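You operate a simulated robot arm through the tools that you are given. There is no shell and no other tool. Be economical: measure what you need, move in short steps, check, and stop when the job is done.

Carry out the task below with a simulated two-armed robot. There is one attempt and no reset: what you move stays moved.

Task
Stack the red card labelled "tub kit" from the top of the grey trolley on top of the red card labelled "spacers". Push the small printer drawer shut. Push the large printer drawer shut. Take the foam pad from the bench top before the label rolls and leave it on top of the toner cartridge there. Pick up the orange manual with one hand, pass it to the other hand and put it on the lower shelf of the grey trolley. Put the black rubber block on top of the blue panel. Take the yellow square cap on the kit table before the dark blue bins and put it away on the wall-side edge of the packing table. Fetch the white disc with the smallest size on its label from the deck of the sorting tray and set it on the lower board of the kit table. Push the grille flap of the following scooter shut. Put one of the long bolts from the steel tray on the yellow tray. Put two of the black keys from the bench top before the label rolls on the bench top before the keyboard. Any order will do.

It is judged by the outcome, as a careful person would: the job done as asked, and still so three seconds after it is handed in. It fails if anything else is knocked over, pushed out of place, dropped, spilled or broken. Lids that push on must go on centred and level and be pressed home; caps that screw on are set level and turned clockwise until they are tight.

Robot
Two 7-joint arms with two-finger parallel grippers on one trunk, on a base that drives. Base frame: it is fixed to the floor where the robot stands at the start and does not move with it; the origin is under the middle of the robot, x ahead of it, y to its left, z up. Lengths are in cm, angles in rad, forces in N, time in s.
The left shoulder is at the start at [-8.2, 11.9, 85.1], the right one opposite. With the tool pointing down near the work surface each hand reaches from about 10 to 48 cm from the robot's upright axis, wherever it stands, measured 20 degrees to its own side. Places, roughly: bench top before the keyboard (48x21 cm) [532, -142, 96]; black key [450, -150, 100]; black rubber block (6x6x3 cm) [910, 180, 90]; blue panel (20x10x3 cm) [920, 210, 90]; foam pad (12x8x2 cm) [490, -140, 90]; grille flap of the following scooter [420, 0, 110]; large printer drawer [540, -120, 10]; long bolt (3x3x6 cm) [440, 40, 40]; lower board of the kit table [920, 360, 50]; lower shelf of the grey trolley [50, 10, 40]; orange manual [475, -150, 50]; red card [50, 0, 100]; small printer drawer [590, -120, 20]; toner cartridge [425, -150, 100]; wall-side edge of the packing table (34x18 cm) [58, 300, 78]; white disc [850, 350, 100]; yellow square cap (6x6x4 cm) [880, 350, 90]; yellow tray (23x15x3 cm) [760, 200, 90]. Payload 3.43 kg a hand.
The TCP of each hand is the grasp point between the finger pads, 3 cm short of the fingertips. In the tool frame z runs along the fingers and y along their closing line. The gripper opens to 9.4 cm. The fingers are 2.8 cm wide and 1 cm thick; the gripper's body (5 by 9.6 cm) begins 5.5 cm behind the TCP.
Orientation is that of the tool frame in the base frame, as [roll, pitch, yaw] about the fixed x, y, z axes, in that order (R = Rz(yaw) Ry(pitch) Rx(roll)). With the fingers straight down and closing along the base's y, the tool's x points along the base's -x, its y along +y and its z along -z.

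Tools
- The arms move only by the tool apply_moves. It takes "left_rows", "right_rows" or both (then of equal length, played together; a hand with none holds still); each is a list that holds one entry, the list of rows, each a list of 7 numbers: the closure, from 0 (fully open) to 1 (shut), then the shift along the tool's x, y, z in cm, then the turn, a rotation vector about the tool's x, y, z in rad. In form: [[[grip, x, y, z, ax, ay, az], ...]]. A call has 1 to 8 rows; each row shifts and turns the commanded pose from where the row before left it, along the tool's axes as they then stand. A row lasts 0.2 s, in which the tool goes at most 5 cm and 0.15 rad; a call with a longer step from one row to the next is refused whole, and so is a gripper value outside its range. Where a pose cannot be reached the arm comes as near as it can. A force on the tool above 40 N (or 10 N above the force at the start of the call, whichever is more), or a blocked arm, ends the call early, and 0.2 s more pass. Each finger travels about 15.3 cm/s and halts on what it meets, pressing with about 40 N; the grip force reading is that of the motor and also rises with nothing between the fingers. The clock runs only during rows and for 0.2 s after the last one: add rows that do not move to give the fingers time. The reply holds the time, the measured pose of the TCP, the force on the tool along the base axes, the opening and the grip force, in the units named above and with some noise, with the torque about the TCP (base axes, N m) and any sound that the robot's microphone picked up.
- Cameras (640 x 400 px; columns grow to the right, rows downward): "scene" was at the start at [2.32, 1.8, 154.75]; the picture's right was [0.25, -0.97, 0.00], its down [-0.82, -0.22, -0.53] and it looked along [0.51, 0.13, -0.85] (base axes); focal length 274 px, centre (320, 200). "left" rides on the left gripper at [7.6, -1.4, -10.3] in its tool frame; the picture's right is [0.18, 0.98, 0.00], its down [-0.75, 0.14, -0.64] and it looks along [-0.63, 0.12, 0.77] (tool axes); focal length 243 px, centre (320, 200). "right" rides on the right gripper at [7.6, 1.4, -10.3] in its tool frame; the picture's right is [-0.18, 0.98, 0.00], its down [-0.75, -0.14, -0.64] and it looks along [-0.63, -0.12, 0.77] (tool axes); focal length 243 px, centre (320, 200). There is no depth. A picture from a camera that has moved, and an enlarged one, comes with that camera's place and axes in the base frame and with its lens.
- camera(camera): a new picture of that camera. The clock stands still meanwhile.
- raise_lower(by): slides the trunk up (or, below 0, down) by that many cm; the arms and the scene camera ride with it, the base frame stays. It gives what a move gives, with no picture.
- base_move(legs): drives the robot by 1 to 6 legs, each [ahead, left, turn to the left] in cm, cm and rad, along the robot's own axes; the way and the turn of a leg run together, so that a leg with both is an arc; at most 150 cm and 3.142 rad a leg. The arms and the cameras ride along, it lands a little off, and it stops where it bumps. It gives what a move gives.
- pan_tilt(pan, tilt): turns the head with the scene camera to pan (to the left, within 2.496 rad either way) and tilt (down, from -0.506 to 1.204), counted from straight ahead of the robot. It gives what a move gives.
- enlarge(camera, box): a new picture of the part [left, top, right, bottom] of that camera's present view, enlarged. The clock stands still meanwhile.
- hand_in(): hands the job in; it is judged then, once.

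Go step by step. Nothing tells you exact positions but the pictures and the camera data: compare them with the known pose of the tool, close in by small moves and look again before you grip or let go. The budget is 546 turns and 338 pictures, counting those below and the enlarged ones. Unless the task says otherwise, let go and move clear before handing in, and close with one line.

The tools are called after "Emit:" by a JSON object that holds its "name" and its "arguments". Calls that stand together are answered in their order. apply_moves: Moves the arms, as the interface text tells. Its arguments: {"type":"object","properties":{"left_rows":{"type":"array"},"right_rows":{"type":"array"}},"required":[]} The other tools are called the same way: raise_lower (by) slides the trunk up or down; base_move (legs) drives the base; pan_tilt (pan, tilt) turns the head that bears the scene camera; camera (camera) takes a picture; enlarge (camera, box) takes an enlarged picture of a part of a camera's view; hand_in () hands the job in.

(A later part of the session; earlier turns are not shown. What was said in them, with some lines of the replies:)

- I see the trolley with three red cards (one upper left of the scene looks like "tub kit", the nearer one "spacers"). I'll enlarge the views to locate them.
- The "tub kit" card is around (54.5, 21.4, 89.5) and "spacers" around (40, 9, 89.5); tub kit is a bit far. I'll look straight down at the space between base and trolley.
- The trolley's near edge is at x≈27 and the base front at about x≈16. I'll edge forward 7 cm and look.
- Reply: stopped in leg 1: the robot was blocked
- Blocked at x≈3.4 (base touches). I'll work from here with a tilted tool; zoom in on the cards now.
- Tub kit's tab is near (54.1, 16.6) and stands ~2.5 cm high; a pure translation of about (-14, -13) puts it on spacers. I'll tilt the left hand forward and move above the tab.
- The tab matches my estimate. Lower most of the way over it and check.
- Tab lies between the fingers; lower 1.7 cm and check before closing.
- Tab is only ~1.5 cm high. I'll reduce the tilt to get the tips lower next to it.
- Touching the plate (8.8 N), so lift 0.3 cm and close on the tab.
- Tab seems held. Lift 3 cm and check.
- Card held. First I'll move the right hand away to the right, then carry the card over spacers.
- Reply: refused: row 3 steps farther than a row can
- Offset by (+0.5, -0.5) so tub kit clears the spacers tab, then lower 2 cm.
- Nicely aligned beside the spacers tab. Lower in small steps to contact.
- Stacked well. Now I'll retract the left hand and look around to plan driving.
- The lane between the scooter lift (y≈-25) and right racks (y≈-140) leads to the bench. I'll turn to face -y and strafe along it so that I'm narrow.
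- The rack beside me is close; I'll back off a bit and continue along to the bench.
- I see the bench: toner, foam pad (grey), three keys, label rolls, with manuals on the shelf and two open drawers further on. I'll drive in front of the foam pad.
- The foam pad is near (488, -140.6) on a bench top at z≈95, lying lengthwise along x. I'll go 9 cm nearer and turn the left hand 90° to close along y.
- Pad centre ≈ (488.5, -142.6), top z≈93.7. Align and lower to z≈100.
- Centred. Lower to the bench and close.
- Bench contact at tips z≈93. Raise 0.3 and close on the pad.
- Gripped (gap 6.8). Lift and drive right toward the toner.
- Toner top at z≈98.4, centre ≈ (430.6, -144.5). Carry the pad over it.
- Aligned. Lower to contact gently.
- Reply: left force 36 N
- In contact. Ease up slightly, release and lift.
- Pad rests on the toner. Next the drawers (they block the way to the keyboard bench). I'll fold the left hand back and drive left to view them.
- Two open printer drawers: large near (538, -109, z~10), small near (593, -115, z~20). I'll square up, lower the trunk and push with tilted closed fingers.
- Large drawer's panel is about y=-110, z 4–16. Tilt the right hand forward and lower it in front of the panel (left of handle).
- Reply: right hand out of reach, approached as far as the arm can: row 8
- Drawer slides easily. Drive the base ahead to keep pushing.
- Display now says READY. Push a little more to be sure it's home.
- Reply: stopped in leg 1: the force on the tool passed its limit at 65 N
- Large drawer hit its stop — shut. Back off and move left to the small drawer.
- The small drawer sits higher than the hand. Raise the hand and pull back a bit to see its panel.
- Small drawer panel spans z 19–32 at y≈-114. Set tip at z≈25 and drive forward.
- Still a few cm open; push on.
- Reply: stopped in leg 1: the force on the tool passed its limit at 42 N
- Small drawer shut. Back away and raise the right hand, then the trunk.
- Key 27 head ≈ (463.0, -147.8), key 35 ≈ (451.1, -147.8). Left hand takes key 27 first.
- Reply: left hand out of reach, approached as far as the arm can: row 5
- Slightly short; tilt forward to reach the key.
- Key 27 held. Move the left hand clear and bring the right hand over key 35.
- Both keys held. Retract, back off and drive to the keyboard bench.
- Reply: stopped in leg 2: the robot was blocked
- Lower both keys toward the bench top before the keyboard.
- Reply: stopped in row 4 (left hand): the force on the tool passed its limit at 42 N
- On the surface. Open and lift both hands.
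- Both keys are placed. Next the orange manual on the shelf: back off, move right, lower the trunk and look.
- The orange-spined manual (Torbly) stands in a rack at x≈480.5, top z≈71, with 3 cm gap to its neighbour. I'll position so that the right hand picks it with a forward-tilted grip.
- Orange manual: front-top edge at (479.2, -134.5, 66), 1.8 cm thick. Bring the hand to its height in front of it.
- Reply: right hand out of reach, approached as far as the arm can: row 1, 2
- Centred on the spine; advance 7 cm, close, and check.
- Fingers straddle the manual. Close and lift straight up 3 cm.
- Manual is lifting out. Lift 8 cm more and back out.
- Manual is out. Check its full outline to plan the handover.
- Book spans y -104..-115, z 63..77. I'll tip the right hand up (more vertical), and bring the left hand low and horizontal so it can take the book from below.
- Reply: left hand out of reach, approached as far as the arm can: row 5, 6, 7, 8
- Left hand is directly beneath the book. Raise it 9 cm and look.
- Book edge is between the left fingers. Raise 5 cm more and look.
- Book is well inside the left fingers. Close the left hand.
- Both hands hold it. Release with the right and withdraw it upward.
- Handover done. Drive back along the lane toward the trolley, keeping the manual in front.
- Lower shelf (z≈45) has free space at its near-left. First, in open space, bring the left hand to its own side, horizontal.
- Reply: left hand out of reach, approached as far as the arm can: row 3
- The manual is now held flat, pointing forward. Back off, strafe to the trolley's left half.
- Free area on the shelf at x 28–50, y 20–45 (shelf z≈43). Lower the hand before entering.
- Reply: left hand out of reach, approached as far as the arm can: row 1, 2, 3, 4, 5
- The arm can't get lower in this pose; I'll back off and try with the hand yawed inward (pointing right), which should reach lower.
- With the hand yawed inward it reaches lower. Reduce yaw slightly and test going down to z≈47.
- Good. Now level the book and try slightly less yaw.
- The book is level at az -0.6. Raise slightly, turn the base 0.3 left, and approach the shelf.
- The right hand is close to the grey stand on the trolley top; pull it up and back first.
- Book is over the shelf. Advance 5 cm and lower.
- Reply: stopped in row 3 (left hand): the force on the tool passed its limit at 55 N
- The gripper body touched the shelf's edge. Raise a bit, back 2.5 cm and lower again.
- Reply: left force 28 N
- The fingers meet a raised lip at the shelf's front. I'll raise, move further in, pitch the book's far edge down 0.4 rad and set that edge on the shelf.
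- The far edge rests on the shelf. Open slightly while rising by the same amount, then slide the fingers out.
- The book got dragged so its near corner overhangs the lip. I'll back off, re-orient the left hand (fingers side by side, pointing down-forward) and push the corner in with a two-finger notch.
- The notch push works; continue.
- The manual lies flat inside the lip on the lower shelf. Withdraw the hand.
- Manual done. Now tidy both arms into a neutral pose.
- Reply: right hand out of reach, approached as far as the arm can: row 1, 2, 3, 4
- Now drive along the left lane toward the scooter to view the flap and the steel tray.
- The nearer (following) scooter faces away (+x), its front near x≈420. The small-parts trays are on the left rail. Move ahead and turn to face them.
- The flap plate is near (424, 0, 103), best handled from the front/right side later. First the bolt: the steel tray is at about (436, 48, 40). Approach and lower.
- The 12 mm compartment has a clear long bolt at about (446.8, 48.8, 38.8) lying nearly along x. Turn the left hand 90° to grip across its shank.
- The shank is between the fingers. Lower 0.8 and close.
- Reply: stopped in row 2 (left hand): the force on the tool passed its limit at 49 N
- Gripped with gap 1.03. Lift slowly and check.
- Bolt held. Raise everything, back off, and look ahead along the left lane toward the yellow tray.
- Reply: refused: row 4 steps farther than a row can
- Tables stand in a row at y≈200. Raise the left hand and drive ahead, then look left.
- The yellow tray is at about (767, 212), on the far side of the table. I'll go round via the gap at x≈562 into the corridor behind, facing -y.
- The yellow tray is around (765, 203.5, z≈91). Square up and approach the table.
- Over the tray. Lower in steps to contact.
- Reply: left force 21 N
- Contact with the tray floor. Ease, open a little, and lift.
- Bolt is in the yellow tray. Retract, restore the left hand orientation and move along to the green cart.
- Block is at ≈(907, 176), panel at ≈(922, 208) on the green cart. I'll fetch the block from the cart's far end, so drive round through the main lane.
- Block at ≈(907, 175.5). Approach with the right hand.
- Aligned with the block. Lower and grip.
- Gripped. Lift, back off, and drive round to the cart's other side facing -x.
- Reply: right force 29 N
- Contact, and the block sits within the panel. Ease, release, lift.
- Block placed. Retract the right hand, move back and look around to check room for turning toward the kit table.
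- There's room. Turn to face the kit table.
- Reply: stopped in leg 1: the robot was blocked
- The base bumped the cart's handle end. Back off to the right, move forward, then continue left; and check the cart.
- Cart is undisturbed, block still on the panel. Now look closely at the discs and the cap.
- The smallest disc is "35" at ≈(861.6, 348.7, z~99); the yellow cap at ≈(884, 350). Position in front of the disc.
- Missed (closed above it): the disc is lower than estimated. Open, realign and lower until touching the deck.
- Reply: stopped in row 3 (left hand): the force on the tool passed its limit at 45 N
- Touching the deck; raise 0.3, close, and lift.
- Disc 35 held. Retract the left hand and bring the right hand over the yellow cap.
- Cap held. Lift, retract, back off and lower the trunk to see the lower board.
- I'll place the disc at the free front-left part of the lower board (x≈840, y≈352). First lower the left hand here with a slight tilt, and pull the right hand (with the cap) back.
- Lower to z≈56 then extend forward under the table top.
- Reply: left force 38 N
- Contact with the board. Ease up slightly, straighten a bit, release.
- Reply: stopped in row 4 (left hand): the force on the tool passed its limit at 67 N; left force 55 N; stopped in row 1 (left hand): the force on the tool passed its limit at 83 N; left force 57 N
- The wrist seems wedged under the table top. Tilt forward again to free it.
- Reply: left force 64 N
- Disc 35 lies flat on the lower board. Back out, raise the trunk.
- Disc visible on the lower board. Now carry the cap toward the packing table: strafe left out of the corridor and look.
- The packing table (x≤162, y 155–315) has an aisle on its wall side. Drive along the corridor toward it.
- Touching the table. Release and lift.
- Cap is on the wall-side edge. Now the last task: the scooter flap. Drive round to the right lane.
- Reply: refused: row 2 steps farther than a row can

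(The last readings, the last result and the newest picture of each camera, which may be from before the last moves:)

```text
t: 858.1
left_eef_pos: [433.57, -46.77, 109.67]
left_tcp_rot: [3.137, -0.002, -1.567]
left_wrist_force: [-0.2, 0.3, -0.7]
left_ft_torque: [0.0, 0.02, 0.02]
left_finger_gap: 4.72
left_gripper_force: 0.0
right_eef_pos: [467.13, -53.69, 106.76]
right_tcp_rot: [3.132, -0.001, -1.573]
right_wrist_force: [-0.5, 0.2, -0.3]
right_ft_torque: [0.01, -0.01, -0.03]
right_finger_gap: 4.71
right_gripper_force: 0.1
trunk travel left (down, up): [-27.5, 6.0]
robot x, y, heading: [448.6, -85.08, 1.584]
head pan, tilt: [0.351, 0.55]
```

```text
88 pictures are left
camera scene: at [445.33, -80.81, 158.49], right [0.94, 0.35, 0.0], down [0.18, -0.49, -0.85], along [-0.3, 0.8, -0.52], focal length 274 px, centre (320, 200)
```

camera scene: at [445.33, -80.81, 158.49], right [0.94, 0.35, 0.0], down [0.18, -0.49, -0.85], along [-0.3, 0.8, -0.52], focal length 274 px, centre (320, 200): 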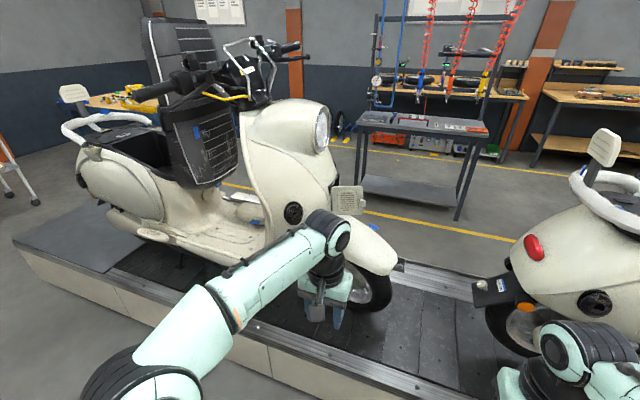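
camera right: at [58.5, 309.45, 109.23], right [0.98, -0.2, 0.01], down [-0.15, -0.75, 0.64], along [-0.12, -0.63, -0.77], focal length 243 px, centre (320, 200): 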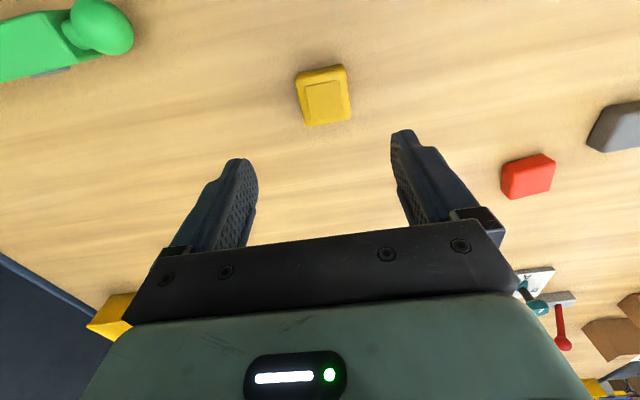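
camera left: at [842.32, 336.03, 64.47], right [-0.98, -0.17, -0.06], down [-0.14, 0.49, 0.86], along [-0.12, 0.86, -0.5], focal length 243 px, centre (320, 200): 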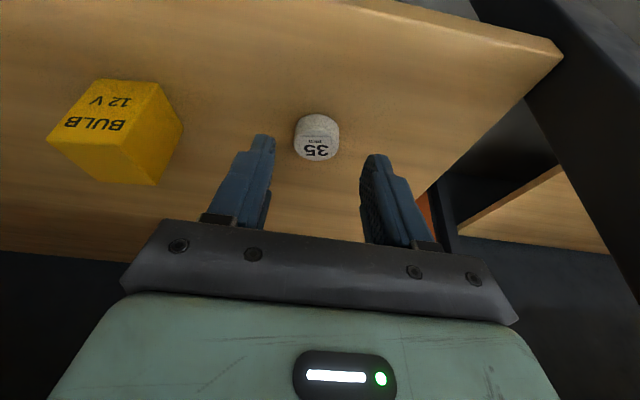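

Emit:
{"name": "enlarge", "arguments": {"camera": "scene", "box": [270, 150, 410, 260]}}

Emit:
{"name": "base_move", "arguments": {"legs": [[0, -40, 0]]}}

Emit:
{"name": "pan_tilt", "arguments": {"pan": 0.75, "tilt": 0.5}}

Emit:
{"name": "camera", "arguments": {"camera": "scene"}}

```text
3.64 times, centred on (340, 205) of scene
camera zoom: at [445.33, -80.81, 158.49], right [0.94, 0.35, 0.0], down [0.18, -0.49, -0.85], along [-0.3, 0.8, -0.52], focal length 997 px, centre (247, 182)
```

zoom: 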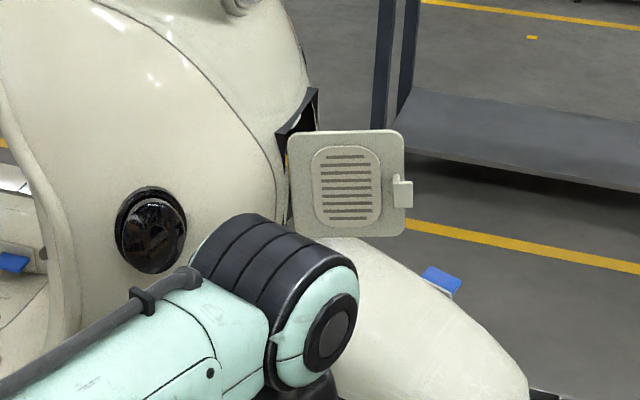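

```text
t: 862.1
left_eef_pos: [473.41, -46.56, 109.76]
left_tcp_rot: [3.136, -0.003, -1.578]
left_wrist_force: [-0.1, 0.4, 0.3]
left_ft_torque: [0.04, 0.0, 0.01]
left_finger_gap: 4.73
left_gripper_force: 0.0
right_eef_pos: [507.03, -53.73, 106.74]
right_tcp_rot: [3.132, 0.002, -1.579]
right_wrist_force: [0.4, 0.4, 1.1]
right_ft_torque: [0.01, 0.01, 0.01]
right_finger_gap: 4.7
right_gripper_force: 0.1
trunk travel left (down, up): [-27.5, 6.0]
robot x, y, heading: [487.8, -84.42, 1.574]
head pan, tilt: [0.351, 0.55]
```

```text
t: 863.0
left_eef_pos: [473.4, -46.61, 109.61]
left_tcp_rot: [3.138, -0.001, -1.575]
left_wrist_force: [0.5, 0.4, 0.3]
left_ft_torque: [-0.01, 0.03, -0.01]
left_finger_gap: 4.7
left_gripper_force: 0.1
right_eef_pos: [506.99, -53.62, 106.74]
right_tcp_rot: [3.133, 0.0, -1.58]
right_wrist_force: [-1.0, 0.7, -0.5]
right_ft_torque: [0.04, 0.0, 0.0]
right_finger_gap: 4.71
right_gripper_force: 0.0
trunk travel left (down, up): [-27.5, 6.0]
robot x, y, heading: [488.11, -84.85, 1.571]
head pan, tilt: [0.75, 0.499]
```

```text
86 pictures are left
camera scene: at [481.82, -82.37, 158.95], right [0.73, 0.68, 0.0], down [0.33, -0.35, -0.88], along [-0.6, 0.64, -0.48], focal length 274 px, centre (320, 200)
```

scene: 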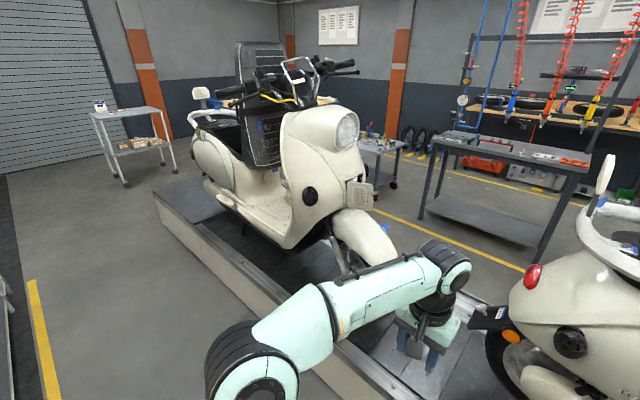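

The flap (z 102–111) is hinged at ≈(419, 2) with free edge at ≈(430, 5); it closes by swinging away toward +y, then pressing toward -x. I'll orient the left hand horizontally (camera side facing +x) to push it.

Emit:
{"name": "base_move", "arguments": {"legs": [[0, 40, 0]]}}

Emit:
{"name": "apply_moves", "arguments": {"left_rows": [[[1, -1.5, 0, 0, 0, -0.14, 0], [1, -1.5, 0, 0, 0, -0.14, 0], [1, -1.5, 0, 0.5, 0, -0.14, 0], [1, -1.5, 0, 0.5, 0, -0.14, 0], [1, -1.5, 0, 1, 0, -0.14, 0], [1, -1, 0, 1, 0, -0.14, 0], [1, 0, 0, 1, 0, -0.14, 0], [1, 0, 0, 1, 0, -0.14, 0]]], "right_rows": [[[0.5, 2, 0, 0, 0, 0, 0], [0.5, 2, 0, 0, 0, 0, 0], [0.5, 2, 0, 0, 0, 0, 0], [0.5, 2, 0, 0, 0, 0, 0], [0.5, 0, 0, 0, 0, 0, 0], [0.5, 0, 0, 0, 0, 0, 0], [0.5, 0, 0, 0, 0, 0, 0], [0.5, 0, 0, 0, 0, 0, 0]]]}}

Emit:
{"name": "apply_moves", "arguments": {"left_rows": [[[1, 0, 0, 1, 0, -0.14, 0], [1, 0, 0, 0, 0, -0.12, 0], [1, 0, 0, 0, 0, 0, -0.15], [1, 0, 0, 0, 0, 0, -0.15], [1, 0, 0, 0, 0, 0, -0.15], [1, 0, 0, 0, 0, 0, -0.15], [1, 0, 0, 0, 0, 0, -0.15], [1, 0, 0, 0, 0, 0, -0.15]]]}}

Emit:
{"name": "apply_moves", "arguments": {"left_rows": [[[1, 0, 0, 0, 0, 0, -0.15], [1, 0, 0, 0, 0, 0, -0.15], [1, 0, 0, 0, 0, 0, -0.15], [1, 0, 0, 0, 0, 0, -0.15], [1, 0, 0, 0, 0, 0, -0.07], [1, 0, 0, 0, 0, 0, 0]]]}}

Emit:
{"name": "camera", "arguments": {"camera": "scene"}}

Emit:
{"name": "camera", "arguments": {"camera": "left"}}

```text
t: 867.0
left_eef_pos: [433.64, -46.8, 109.73]
left_tcp_rot: [3.136, -0.002, -1.571]
left_wrist_force: [-0.4, 0.4, -0.6]
left_ft_torque: [-0.01, -0.04, 0.04]
left_finger_gap: 4.71
left_gripper_force: 0.1
right_eef_pos: [467.29, -53.71, 106.77]
right_tcp_rot: [3.133, 0.0, -1.576]
right_wrist_force: [-0.8, -0.1, 0.6]
right_ft_torque: [0.01, 0.02, 0.04]
right_finger_gap: 4.71
right_gripper_force: 0.0
trunk travel left (down, up): [-27.5, 6.0]
robot x, y, heading: [448.27, -84.9, 1.574]
head pan, tilt: [0.75, 0.499]
```

```text
t: 868.9
left_eef_pos: [433.58, -36.01, 108.46]
left_tcp_rot: [3.134, 1.117, -1.582]
left_wrist_force: [0.4, -0.2, -0.2]
left_ft_torque: [-0.04, -0.01, 0.01]
left_finger_gap: 0.0
left_gripper_force: 32.9
right_eef_pos: [467.24, -61.76, 106.67]
right_tcp_rot: [3.133, -0.003, -1.576]
right_wrist_force: [-0.8, 0.7, -0.7]
right_ft_torque: [0.03, -0.01, 0.04]
right_finger_gap: 4.7
right_gripper_force: 0.1
trunk travel left (down, up): [-27.5, 6.0]
robot x, y, heading: [448.3, -85.01, 1.575]
head pan, tilt: [0.75, 0.499]
```

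```text
t: 870.6
left_eef_pos: [433.61, -35.0, 108.06]
left_tcp_rot: [-1.814, 0.659, -0.149]
left_wrist_force: [0.2, 0.4, -0.2]
left_ft_torque: [-0.02, 0.01, 0.01]
left_finger_gap: 0.0
left_gripper_force: 33.5
right_eef_pos: [467.21, -61.86, 106.64]
right_tcp_rot: [3.134, 0.0, -1.577]
right_wrist_force: [-0.4, -0.1, 0.4]
right_ft_torque: [-0.01, 0.02, 0.01]
right_finger_gap: 4.72
right_gripper_force: 0.1
trunk travel left (down, up): [-27.5, 6.0]
robot x, y, heading: [448.21, -84.91, 1.575]
head pan, tilt: [0.75, 0.499]
```

```text
t: 872.0
left_eef_pos: [433.6, -34.94, 108.12]
left_tcp_rot: [-1.763, 0.005, 0.0]
left_wrist_force: [0.7, -0.6, 0.1]
left_ft_torque: [-0.01, 0.01, 0.05]
left_finger_gap: 0.0
left_gripper_force: 33.2
right_eef_pos: [467.27, -61.92, 106.58]
right_tcp_rot: [3.133, 0.001, -1.574]
right_wrist_force: [-0.3, -0.1, 0.0]
right_ft_torque: [0.0, 0.0, 0.01]
right_finger_gap: 4.72
right_gripper_force: 0.1
trunk travel left (down, up): [-27.5, 6.0]
robot x, y, heading: [448.11, -85.09, 1.577]
head pan, tilt: [0.75, 0.499]
```

```text
85 pictures are left
camera scene: at [442.2, -82.54, 158.96], right [0.73, 0.69, 0.0], down [0.33, -0.35, -0.88], along [-0.6, 0.64, -0.48], focal length 274 px, centre (320, 200)
```

scene: 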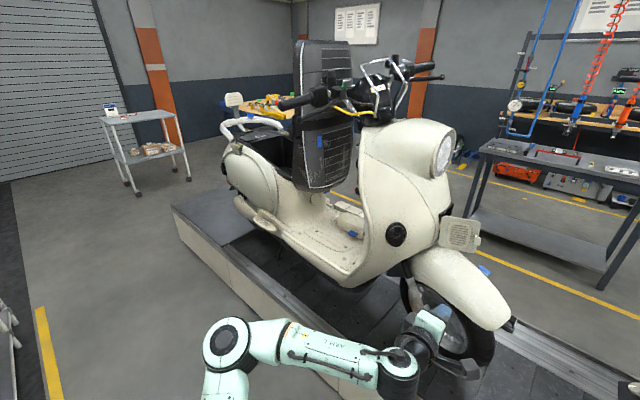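

```text
84 pictures are left
camera left: at [441.18, -44.75, 111.35], right [0.18, -0.19, -0.97], down [-0.75, -0.66, -0.01], along [-0.63, 0.73, -0.26], focal length 243 px, centre (320, 200)
```

left: 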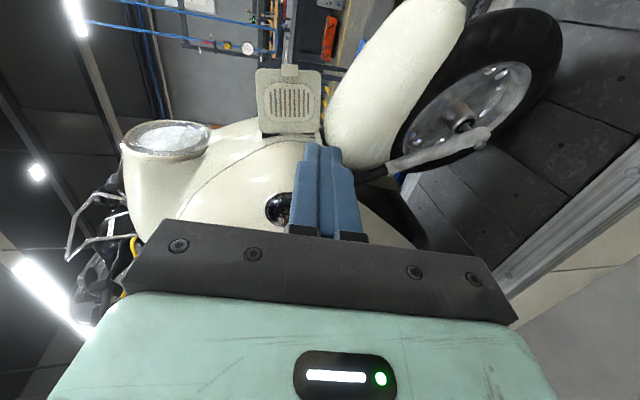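

Left hand is well posed. Drive forward 30 cm and check.

Emit:
{"name": "base_move", "arguments": {"legs": [[29, 0, 0]]}}

Emit:
{"name": "camera", "arguments": {"camera": "left"}}

Emit:
{"name": "pan_tilt", "arguments": {"pan": 0.25, "tilt": 0.65}}

Emit:
{"name": "camera", "arguments": {"camera": "scene"}}

```text
t: 874.1
left_eef_pos: [433.21, -5.71, 107.99]
left_tcp_rot: [-1.762, 0.007, 0.001]
left_wrist_force: [0.4, -0.2, 0.9]
left_ft_torque: [0.01, 0.0, 0.03]
left_finger_gap: 0.01
left_gripper_force: 33.2
right_eef_pos: [466.97, -32.65, 106.6]
right_tcp_rot: [3.132, -0.003, -1.574]
right_wrist_force: [-0.2, -0.2, 0.6]
right_ft_torque: [-0.04, 0.0, -0.02]
right_finger_gap: 4.69
right_gripper_force: 0.0
trunk travel left (down, up): [-27.5, 6.0]
robot x, y, heading: [448.55, -55.94, 1.578]
head pan, tilt: [0.75, 0.499]
```

```text
83 pictures are left
camera left: at [440.87, -15.61, 111.31], right [0.18, -0.19, -0.97], down [-0.75, -0.66, -0.01], along [-0.63, 0.73, -0.26], focal length 243 px, centre (320, 200)
```

left: 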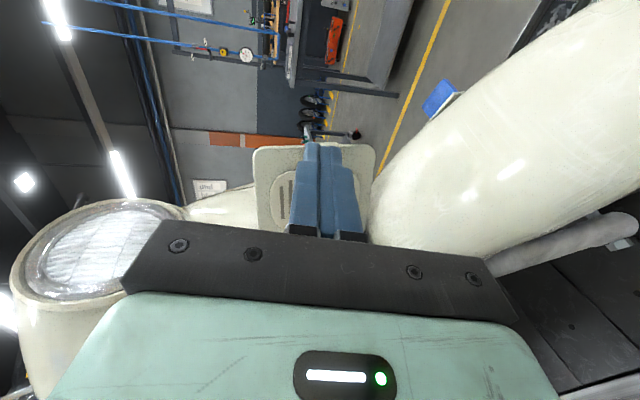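

```text
t: 875.0
left_eef_pos: [433.2, -5.86, 108.0]
left_tcp_rot: [-1.764, 0.007, 0.002]
left_wrist_force: [0.0, -0.4, 0.2]
left_ft_torque: [0.02, 0.01, 0.02]
left_finger_gap: 0.02
left_gripper_force: 33.0
right_eef_pos: [466.93, -32.64, 106.66]
right_tcp_rot: [3.132, 0.0, -1.572]
right_wrist_force: [0.0, 0.5, -0.6]
right_ft_torque: [-0.02, 0.0, 0.02]
right_finger_gap: 4.72
right_gripper_force: 0.0
trunk travel left (down, up): [-27.5, 6.0]
robot x, y, heading: [448.29, -55.25, 1.58]
head pan, tilt: [0.25, 0.649]
```

```text
82 pictures are left
camera scene: at [446.03, -51.64, 157.62], right [0.97, 0.26, 0.0], down [0.15, -0.58, -0.8], along [-0.2, 0.77, -0.6], focal length 274 px, centre (320, 200)
```

scene: 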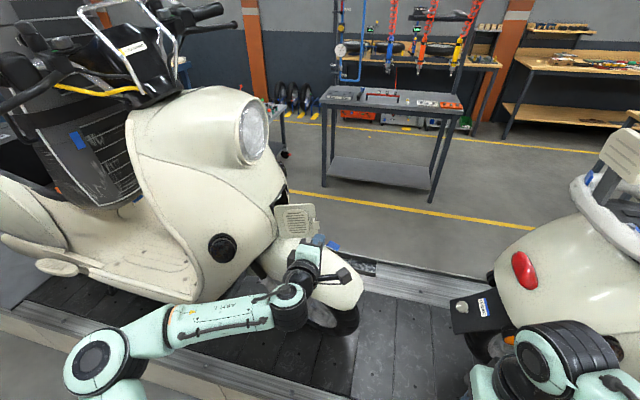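

Emit:
{"name": "enlarge", "arguments": {"camera": "scene", "box": [240, 180, 380, 290]}}

```text
3.64 times, centred on (310, 235) of scene
camera zoom: at [446.03, -51.64, 157.62], right [0.97, 0.26, 0.0], down [0.15, -0.58, -0.8], along [-0.2, 0.77, -0.6], focal length 997 px, centre (356, 73)
```

zoom: 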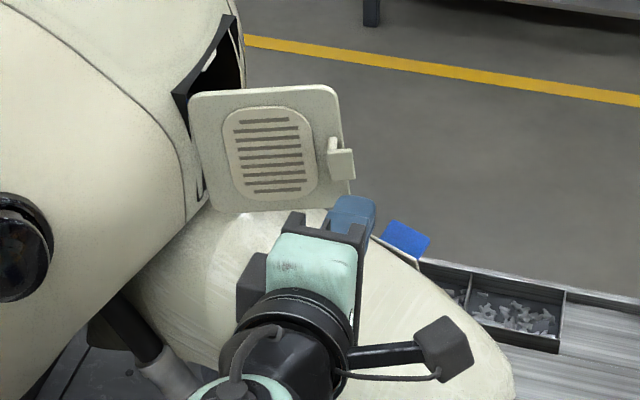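

Shift toward the flap's outer half and then push +y gently.

Emit:
{"name": "apply_moves", "arguments": {"left_rows": [[[1, -2, 0, 0, 0, 0, 0], [1, -2, 0, 0, 0, 0, 0], [1, -1.5, 0, 0, 0, 0, 0], [1, 0, -0.3, 1.5, 0, 0, 0], [1, 0, -0.3, 1.5, 0, 0, 0], [1, 0, -0.3, 1.5, 0, 0, 0], [1, 0, -0.3, 1.5, 0, 0, 0]]]}}

Emit:
{"name": "enlarge", "arguments": {"camera": "scene", "box": [240, 180, 380, 290]}}

```text
t: 876.6
left_eef_pos: [427.73, 0.22, 108.02]
left_tcp_rot: [-1.763, 0.008, 0.001]
left_wrist_force: [0.5, 0.3, -0.2]
left_ft_torque: [0.0, 0.04, -0.02]
left_finger_gap: 0.01
left_gripper_force: 33.0
right_eef_pos: [467.04, -32.62, 106.67]
right_tcp_rot: [3.134, 0.001, -1.573]
right_wrist_force: [-0.5, 0.3, -0.2]
right_ft_torque: [0.03, 0.01, 0.01]
right_finger_gap: 4.68
right_gripper_force: 0.0
trunk travel left (down, up): [-27.5, 6.0]
robot x, y, heading: [448.1, -55.83, 1.583]
head pan, tilt: [0.25, 0.649]
```

```text
3.64 times, centred on (310, 235) of scene
camera zoom: at [446.05, -51.61, 157.62], right [0.97, 0.26, 0.0], down [0.15, -0.58, -0.8], along [-0.2, 0.77, -0.6], focal length 997 px, centre (356, 73)
```

zoom: 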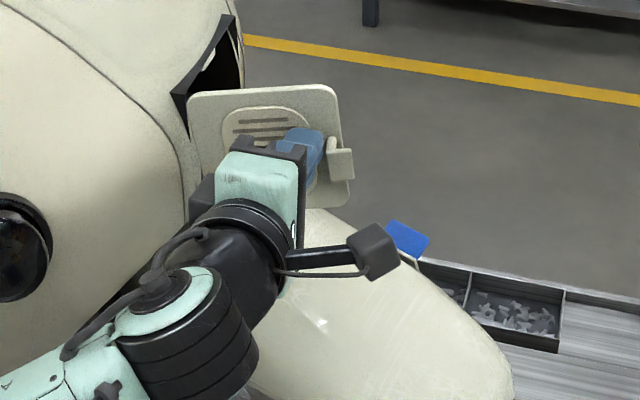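

Emit:
{"name": "apply_moves", "arguments": {"left_rows": [[[1, 0, -0.25, 1.2, 0, 0, 0], [1, 0, -0.25, 1.2, 0, 0, 0], [1, 0, -0.25, 1.2, 0, 0, 0], [1, 0, -0.25, 1.2, 0, 0, 0], [1, 0, 0, 0, 0, 0, 0]]]}}

Emit:
{"name": "enlarge", "arguments": {"camera": "scene", "box": [240, 180, 380, 290]}}

```text
t: 877.8
left_eef_pos: [426.58, 4.95, 108.0]
left_tcp_rot: [-1.767, 0.006, 0.018]
left_wrist_force: [-30.2, -17.2, -1.0]
left_ft_torque: [-0.17, 0.35, 0.66]
left_finger_gap: 0.0
left_gripper_force: 33.0
right_eef_pos: [466.59, -32.81, 106.75]
right_tcp_rot: [3.138, 0.002, -1.571]
right_wrist_force: [0.5, -1.5, 0.2]
right_ft_torque: [0.01, -0.01, 0.02]
right_finger_gap: 4.69
right_gripper_force: 0.1
trunk travel left (down, up): [-27.5, 6.0]
robot x, y, heading: [448.16, -55.67, 1.575]
head pan, tilt: [0.25, 0.649]
```

```text
3.64 times, centred on (310, 235) of scene
camera zoom: at [445.49, -51.94, 157.62], right [0.97, 0.26, 0.0], down [0.16, -0.58, -0.8], along [-0.2, 0.77, -0.6], focal length 997 px, centre (356, 73)
```

zoom: 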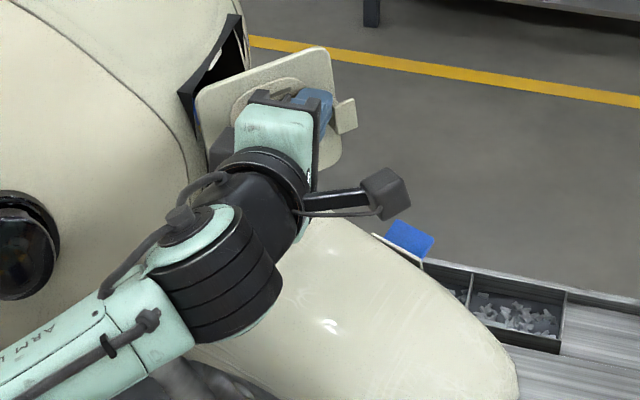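

The flap is turning; its latch tab presses on the fingers, so follow the arc (-x with +y).

Emit:
{"name": "apply_moves", "arguments": {"left_rows": [[[1, -0.8, 0, 0, 0, 0, 0], [1, -0.6, -0.15, 0.7, 0, 0, 0], [1, 0, 0, 0, 0, 0, 0]]]}}

Emit:
{"name": "enlarge", "arguments": {"camera": "scene", "box": [240, 180, 380, 290]}}

Emit:
{"name": "camera", "arguments": {"camera": "left"}}

```text
t: 878.6
left_eef_pos: [426.76, 5.8, 108.43]
left_tcp_rot: [-1.759, 0.005, -0.007]
left_wrist_force: [1.6, 1.5, 3.5]
left_ft_torque: [0.17, -0.06, -0.1]
left_finger_gap: 0.0
left_gripper_force: 32.9
right_eef_pos: [467.04, -32.67, 106.7]
right_tcp_rot: [3.132, 0.001, -1.574]
right_wrist_force: [0.6, -1.1, -0.7]
right_ft_torque: [-0.03, 0.01, -0.02]
right_finger_gap: 4.7
right_gripper_force: 0.1
trunk travel left (down, up): [-27.5, 6.0]
robot x, y, heading: [448.2, -56.12, 1.581]
head pan, tilt: [0.25, 0.649]
```

```text
3.64 times, centred on (310, 235) of scene
camera zoom: at [446.05, -51.68, 157.62], right [0.97, 0.25, 0.0], down [0.15, -0.58, -0.8], along [-0.2, 0.77, -0.6], focal length 997 px, centre (356, 73)
```

zoom: 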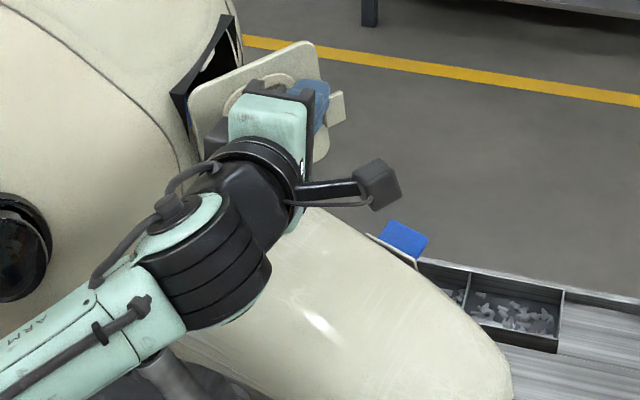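

```text
77 pictures are left
camera left: at [434.26, -4.01, 111.59], right [0.18, -0.19, -0.97], down [-0.76, -0.65, -0.01], along [-0.63, 0.73, -0.26], focal length 243 px, centre (320, 200)
```

left: 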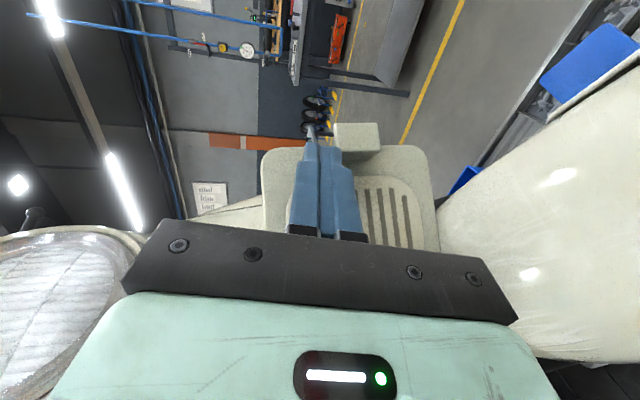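

Rotate the hand leftward so it pushes from the front, keeping its body clear of the scooter.

Emit:
{"name": "apply_moves", "arguments": {"left_rows": [[[1, 0.5, 0, 0, 0, -0.12, 0], [1, 0.5, 0, 0, 0, -0.12, 0], [1, 0.5, 0, 0, 0, -0.12, 0], [1, 0.5, 0, 0, 0, -0.12, 0], [1, 0, 0, 0, 0, 0, 0]]]}}

Emit:
{"name": "camera", "arguments": {"camera": "left"}}

Emit:
{"name": "enlarge", "arguments": {"camera": "scene", "box": [240, 180, 380, 290]}}

```text
t: 879.8
left_eef_pos: [428.12, 6.08, 108.22]
left_tcp_rot: [-1.738, 0.093, 0.474]
left_wrist_force: [0.0, 0.1, 0.4]
left_ft_torque: [-0.01, 0.0, -0.02]
left_finger_gap: 0.01
left_gripper_force: 32.9
right_eef_pos: [467.01, -32.66, 106.61]
right_tcp_rot: [3.133, 0.001, -1.573]
right_wrist_force: [0.3, -1.1, 0.9]
right_ft_torque: [0.03, -0.01, 0.0]
right_finger_gap: 4.7
right_gripper_force: 0.1
trunk travel left (down, up): [-27.5, 6.0]
robot x, y, heading: [448.45, -55.53, 1.578]
head pan, tilt: [0.25, 0.649]
```

```text
76 pictures are left
camera left: at [439.69, 1.04, 110.49], right [0.16, -0.1, -0.98], down [-0.37, -0.93, 0.04], along [-0.92, 0.35, -0.18], focal length 243 px, centre (320, 200)
```

left: 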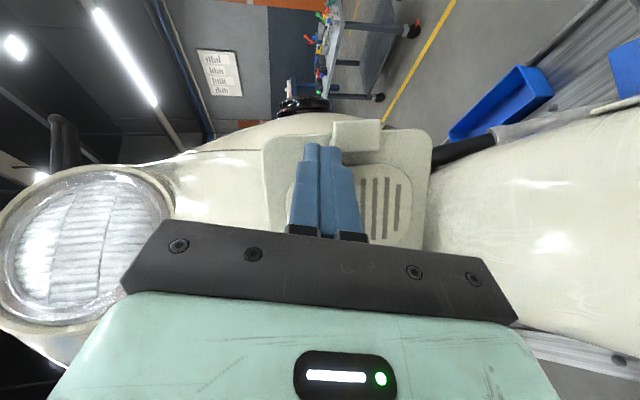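

```text
3.64 times, centred on (310, 235) of scene
camera zoom: at [445.99, -51.66, 157.62], right [0.97, 0.26, 0.0], down [0.15, -0.58, -0.8], along [-0.2, 0.77, -0.6], focal length 997 px, centre (356, 73)
```

zoom: 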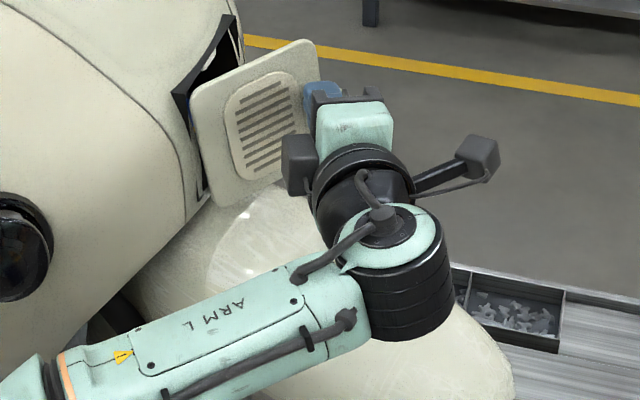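

The hand is now in front of the flap. Push toward -x.

Emit:
{"name": "apply_moves", "arguments": {"left_rows": [[[1, -0.85, 0, 0.6, 0, 0, 0], [1, -0.85, 0, 0.6, 0, 0, 0], [1, -0.85, 0, 0.6, 0, 0, 0], [1, -0.85, 0, 0.5, 0, 0, 0]]]}}

Emit:
{"name": "enlarge", "arguments": {"camera": "scene", "box": [240, 180, 380, 290]}}

Emit:
{"name": "camera", "arguments": {"camera": "left"}}

```text
t: 880.8
left_eef_pos: [424.1, 6.81, 108.2]
left_tcp_rot: [-1.737, 0.094, 0.476]
left_wrist_force: [0.6, 0.8, -0.2]
left_ft_torque: [0.05, 0.0, 0.01]
left_finger_gap: 0.0
left_gripper_force: 33.1
right_eef_pos: [466.95, -32.67, 106.72]
right_tcp_rot: [3.132, 0.0, -1.573]
right_wrist_force: [0.2, 0.0, -0.8]
right_ft_torque: [0.01, 0.01, 0.02]
right_finger_gap: 4.74
right_gripper_force: 0.1
trunk travel left (down, up): [-27.5, 6.0]
robot x, y, heading: [448.33, -55.77, 1.58]
head pan, tilt: [0.25, 0.649]
```

```text
3.64 times, centred on (310, 235) of scene
camera zoom: at [446.03, -51.65, 157.62], right [0.97, 0.26, 0.0], down [0.15, -0.58, -0.8], along [-0.2, 0.77, -0.6], focal length 997 px, centre (356, 73)
```

zoom: 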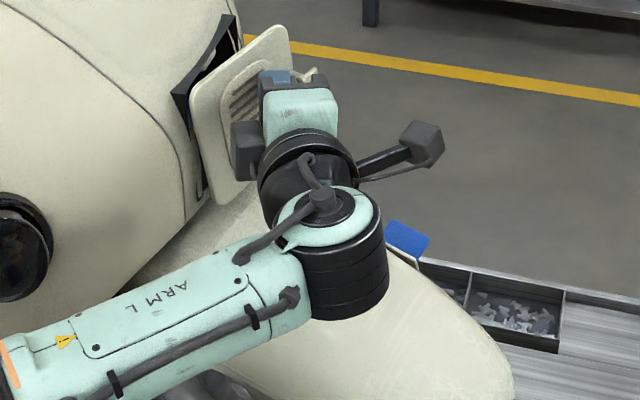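

```text
73 pictures are left
camera left: at [435.64, 1.57, 110.45], right [0.16, -0.1, -0.98], down [-0.37, -0.93, 0.04], along [-0.92, 0.36, -0.18], focal length 243 px, centre (320, 200)
```

left: 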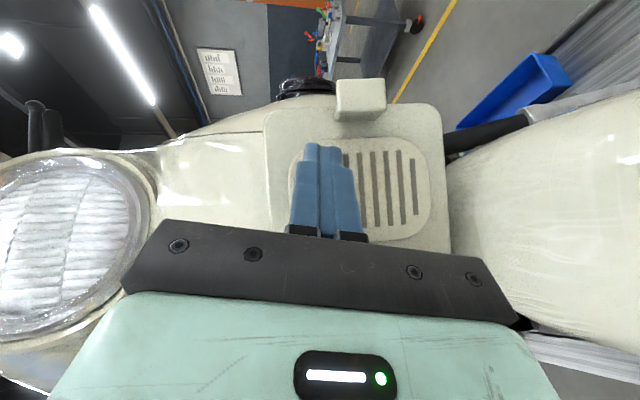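

Emit:
{"name": "apply_moves", "arguments": {"left_rows": [[[1, 0.4, 0, 0, 0, -0.13, 0], [1, 0.4, 0, 0, 0, -0.13, 0], [1, 0.3, 0, 0, 0, -0.13, 0], [1, -0.5, 0, 1.0, 0, 0, 0], [1, -0.5, 0, 1.0, 0, 0, 0], [1, 0, 0, 0, 0, 0, 0]]]}}

Emit:
{"name": "enlarge", "arguments": {"camera": "scene", "box": [240, 170, 380, 280]}}

```text
t: 882.2
left_eef_pos: [422.89, 7.61, 107.97]
left_tcp_rot: [-1.689, 0.149, 0.863]
left_wrist_force: [1.4, -0.3, 0.3]
left_ft_torque: [0.02, -0.02, 0.0]
left_finger_gap: 0.0
left_gripper_force: 33.1
right_eef_pos: [467.01, -32.67, 106.77]
right_tcp_rot: [3.134, 0.001, -1.573]
right_wrist_force: [0.0, -0.1, 0.1]
right_ft_torque: [0.01, -0.01, 0.03]
right_finger_gap: 4.7
right_gripper_force: 0.0
trunk travel left (down, up): [-27.5, 6.0]
robot x, y, heading: [447.92, -55.76, 1.581]
head pan, tilt: [0.25, 0.649]
```

```text
3.64 times, centred on (310, 225) of scene
camera zoom: at [446.05, -51.65, 157.62], right [0.97, 0.26, 0.0], down [0.15, -0.58, -0.8], along [-0.2, 0.77, -0.6], focal length 997 px, centre (356, 109)
```

zoom: 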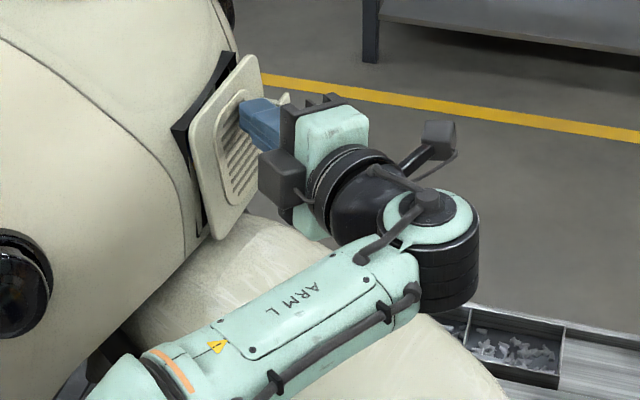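

Almost shut. Continue pressing.

Emit:
{"name": "apply_moves", "arguments": {"left_rows": [[[1, -0.5, 0, 0.8, 0, 0, 0], [1, -0.5, 0, 0.8, 0, 0, 0], [1, -0.4, 0, 0.6, 0, 0, 0], [1, -0.4, 0, 0.6, 0, 0, 0]]]}}

Emit:
{"name": "enlarge", "arguments": {"camera": "scene", "box": [240, 170, 380, 280]}}

Emit:
{"name": "camera", "arguments": {"camera": "left"}}

```text
t: 882.9
left_eef_pos: [422.17, 8.3, 108.05]
left_tcp_rot: [-1.695, 0.147, 0.837]
left_wrist_force: [10.9, -5.6, 2.0]
left_ft_torque: [-0.07, 0.0, 0.08]
left_finger_gap: 0.0
left_gripper_force: 32.6
right_eef_pos: [467.07, -32.87, 106.61]
right_tcp_rot: [3.134, 0.001, -1.574]
right_wrist_force: [-0.7, -0.1, 1.5]
right_ft_torque: [0.01, -0.02, 0.01]
right_finger_gap: 4.72
right_gripper_force: 0.1
trunk travel left (down, up): [-27.5, 6.0]
robot x, y, heading: [448.52, -55.83, 1.574]
head pan, tilt: [0.25, 0.649]
stopped in row 3 (left hand): the force on the tool passed its limit at 42 N (the readings are from after the stop); the commanded pose is now the measured one
```

```text
3.64 times, centred on (310, 225) of scene
camera zoom: at [446.11, -51.81, 157.63], right [0.97, 0.25, 0.0], down [0.15, -0.58, -0.8], along [-0.2, 0.77, -0.6], focal length 997 px, centre (356, 109)
```

zoom: 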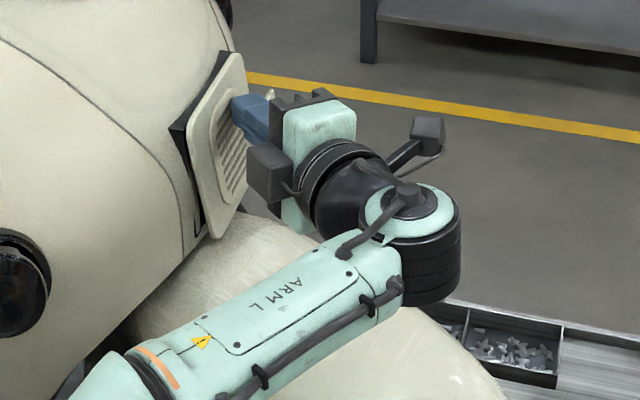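

```text
70 pictures are left
camera left: at [434.9, 7.41, 109.48], right [0.12, -0.05, -0.99], down [-0.02, -1.0, 0.05], along [-0.99, 0.01, -0.12], focal length 243 px, centre (320, 200)
```

left: 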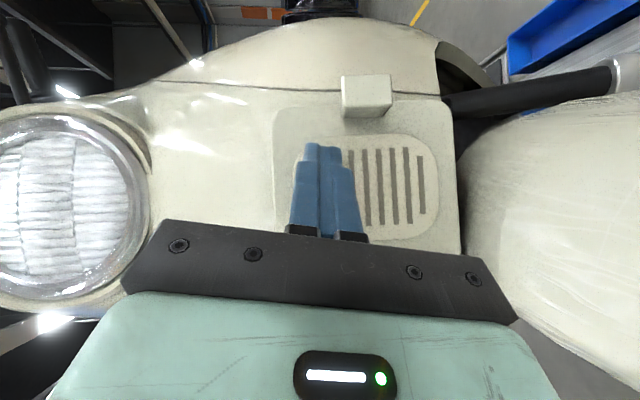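

Emit:
{"name": "enlarge", "arguments": {"camera": "left", "box": [240, 40, 500, 260]}}

Emit:
{"name": "enlarge", "arguments": {"camera": "scene", "box": [270, 175, 320, 230]}}

```text
1.82 times, centred on (370, 150) of left
camera zoom: at [434.9, 7.41, 109.48], right [0.12, -0.05, -0.99], down [-0.02, -1.0, 0.05], along [-0.99, 0.01, -0.12], focal length 441 px, centre (229, 291)
```

zoom: 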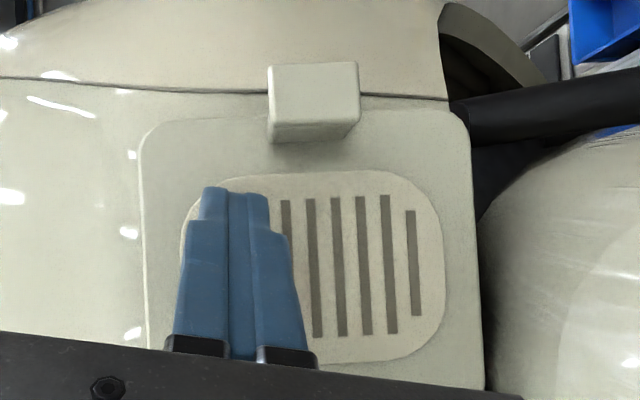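

```text
7.27 times, centred on (295, 202) of scene
camera zoom: at [446.11, -51.81, 157.63], right [0.97, 0.25, 0.0], down [0.15, -0.58, -0.8], along [-0.2, 0.77, -0.6], focal length 1995 px, centre (502, 182)
```

zoom: 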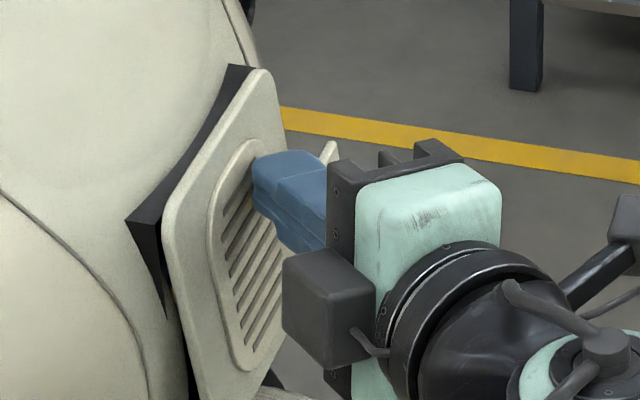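

It's against its frame. Press once more closer to the latch side to be sure it's home.

Emit:
{"name": "apply_moves", "arguments": {"left_rows": [[[1, 0, 0, -1.2, 0, 0, 0], [1, 1.0, 0.8, 0.8, 0, 0, 0], [1, -0.3, 0, 0.6, 0, 0, 0], [1, -0.4, 0, 0.5, 0, 0, 0], [1, -0.4, 0, 0.5, 0, 0, 0], [1, -0.4, 0, 0.5, 0, 0, 0]]]}}

Emit:
{"name": "enlarge", "arguments": {"camera": "scene", "box": [270, 175, 320, 230]}}

Emit:
{"name": "camera", "arguments": {"camera": "left"}}

```text
t: 884.2
left_eef_pos: [422.28, 8.95, 106.9]
left_tcp_rot: [-1.701, 0.145, 0.814]
left_wrist_force: [12.1, -7.0, 2.3]
left_ft_torque: [-0.06, 0.03, 0.05]
left_finger_gap: 0.02
left_gripper_force: 33.3
right_eef_pos: [467.21, -32.87, 106.66]
right_tcp_rot: [3.132, -0.001, -1.579]
right_wrist_force: [-1.1, 0.6, 0.0]
right_ft_torque: [-0.01, -0.05, 0.01]
right_finger_gap: 4.69
right_gripper_force: 0.0
trunk travel left (down, up): [-27.5, 6.0]
robot x, y, heading: [447.99, -55.85, 1.575]
head pan, tilt: [0.25, 0.649]
stopped in row 6 (left hand): the force on the tool passed its limit at 44 N (the readings are from after the stop); the commanded pose is now the measured one
```

```text
7.27 times, centred on (295, 202) of scene
camera zoom: at [446.17, -51.85, 157.63], right [0.97, 0.25, 0.0], down [0.15, -0.58, -0.8], along [-0.2, 0.77, -0.6], focal length 1995 px, centre (502, 182)
```

zoom: 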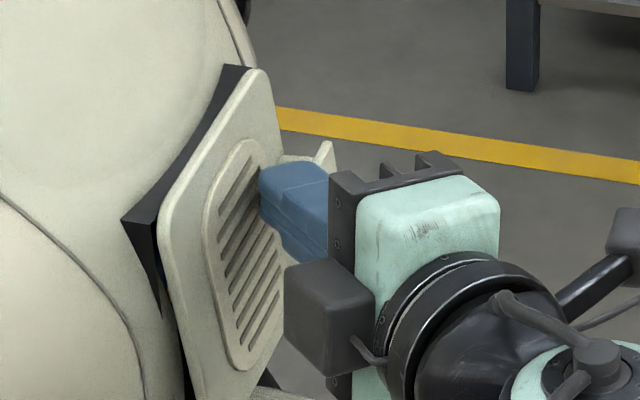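

```text
66 pictures are left
camera left: at [434.95, 7.89, 108.48], right [0.12, -0.06, -0.99], down [-0.04, -1.0, 0.05], along [-0.99, 0.03, -0.12], focal length 243 px, centre (320, 200)
```

left: 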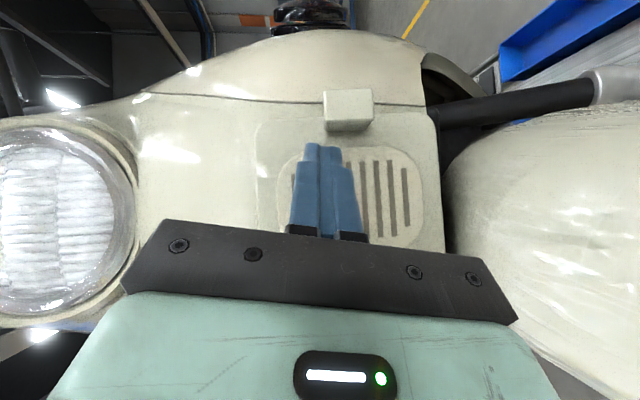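

Back off and check that the flap stays shut.

Emit:
{"name": "apply_moves", "arguments": {"left_rows": [[[1, 0, 0, -3, 0, 0, 0], [1, 1, 0, -4, 0, 0, 0], [1, 3, 0, -3.5, 0, 0, 0], [1, 3, 0, -3.5, 0, 0, 0]]]}}

Emit:
{"name": "camera", "arguments": {"camera": "left"}}

Emit:
{"name": "enlarge", "arguments": {"camera": "scene", "box": [260, 165, 340, 235]}}

```text
t: 885.2
left_eef_pos: [437.02, 4.67, 107.68]
left_tcp_rot: [-1.701, 0.148, 0.823]
left_wrist_force: [0.1, 0.9, -0.1]
left_ft_torque: [0.02, -0.06, 0.0]
left_finger_gap: 0.01
left_gripper_force: 32.7
right_eef_pos: [467.29, -32.86, 106.61]
right_tcp_rot: [3.133, 0.001, -1.574]
right_wrist_force: [-0.5, -0.6, 0.4]
right_ft_torque: [-0.02, -0.01, 0.05]
right_finger_gap: 4.7
right_gripper_force: 0.1
trunk travel left (down, up): [-27.5, 6.0]
robot x, y, heading: [448.03, -55.87, 1.576]
head pan, tilt: [0.25, 0.649]
```

```text
65 pictures are left
camera left: at [449.65, 3.82, 109.22], right [0.12, -0.06, -0.99], down [-0.03, -1.0, 0.06], along [-0.99, 0.02, -0.12], focal length 243 px, centre (320, 200)
```

left: 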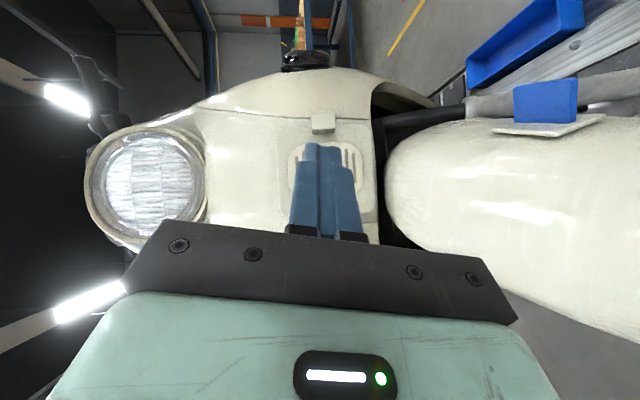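

```text
5.71 times, centred on (300, 200) of scene
camera zoom: at [446.31, -51.72, 157.62], right [0.97, 0.25, 0.0], down [0.15, -0.58, -0.8], along [-0.2, 0.77, -0.6], focal length 1567 px, centre (434, 200)
```

zoom: 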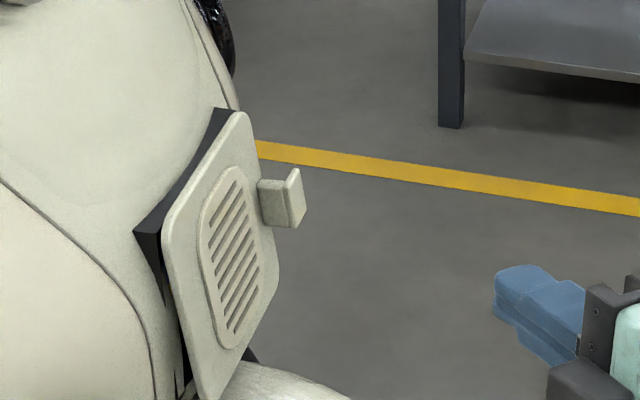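

The flap stays shut, parallel to its frame. Move clear of the scooter and take a last look.

Emit:
{"name": "base_move", "arguments": {"legs": [[-28, 0, 0]]}}

Emit:
{"name": "camera", "arguments": {"camera": "scene"}}

```text
t: 887.1
left_eef_pos: [436.95, -23.08, 107.69]
left_tcp_rot: [-1.7, 0.147, 0.825]
left_wrist_force: [0.6, -0.9, 0.4]
left_ft_torque: [0.03, -0.01, -0.01]
left_finger_gap: 0.0
left_gripper_force: 33.3
right_eef_pos: [467.27, -60.63, 106.73]
right_tcp_rot: [3.133, 0.001, -1.578]
right_wrist_force: [-0.5, 0.0, -0.3]
right_ft_torque: [0.02, -0.04, 0.02]
right_finger_gap: 4.72
right_gripper_force: 0.1
trunk travel left (down, up): [-27.5, 6.0]
robot x, y, heading: [448.42, -83.5, 1.579]
head pan, tilt: [0.25, 0.649]
```

```text
63 pictures are left
camera scene: at [446.3, -79.57, 157.62], right [0.97, 0.25, 0.0], down [0.15, -0.58, -0.8], along [-0.2, 0.77, -0.6], focal length 274 px, centre (320, 200)
```

scene: 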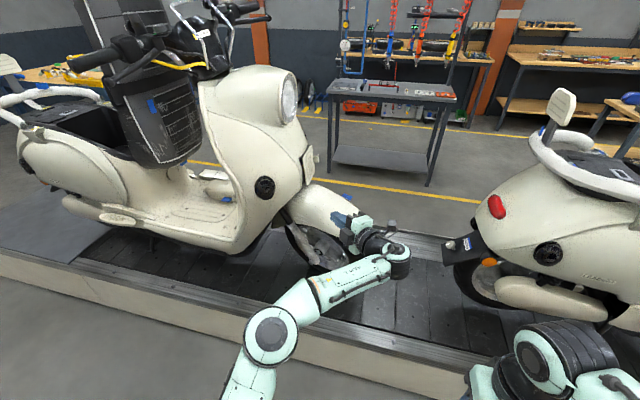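

Quick check of the bench and drawers behind me before handing in.

Emit:
{"name": "pan_tilt", "arguments": {"pan": -2.49, "tilt": 0.5}}

Emit:
{"name": "camera", "arguments": {"camera": "scene"}}

```text
t: 889.6
left_eef_pos: [436.97, -23.05, 107.65]
left_tcp_rot: [-1.704, 0.146, 0.823]
left_wrist_force: [1.2, -0.3, 0.4]
left_ft_torque: [-0.03, 0.01, 0.0]
left_finger_gap: 0.01
left_gripper_force: 33.3
right_eef_pos: [467.4, -60.66, 106.65]
right_tcp_rot: [3.133, 0.0, -1.575]
right_wrist_force: [0.2, -0.1, 0.3]
right_ft_torque: [0.0, 0.0, 0.01]
right_finger_gap: 4.73
right_gripper_force: 0.1
trunk travel left (down, up): [-27.5, 6.0]
robot x, y, heading: [448.38, -83.83, 1.574]
head pan, tilt: [-2.491, 0.499]
```

```text
62 pictures are left
camera scene: at [454.05, -95.13, 158.95], right [-0.79, -0.61, 0.0], down [-0.29, 0.38, -0.88], along [0.54, -0.7, -0.48], focal length 274 px, centre (320, 200)
```

scene: 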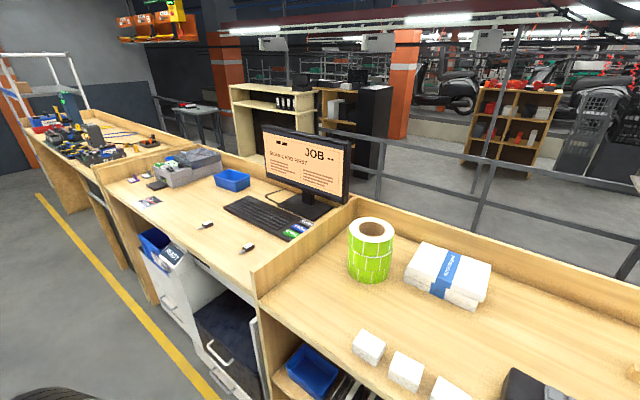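

The two keys are on the bench top before the keyboard and both drawers are shut. The other jobs were checked as they were done, and both hands are empty and clear, so I'm handing in.

Emit:
{"name": "hand_in", "arguments": {}}

```text
The job is handed in.
```

I finished all eleven tasks and handed the job in; the result has not come back yet. One thing may count against it: the base bumped the trolley once and the handle end of the green cart once. Neither looked out of place afterwards.
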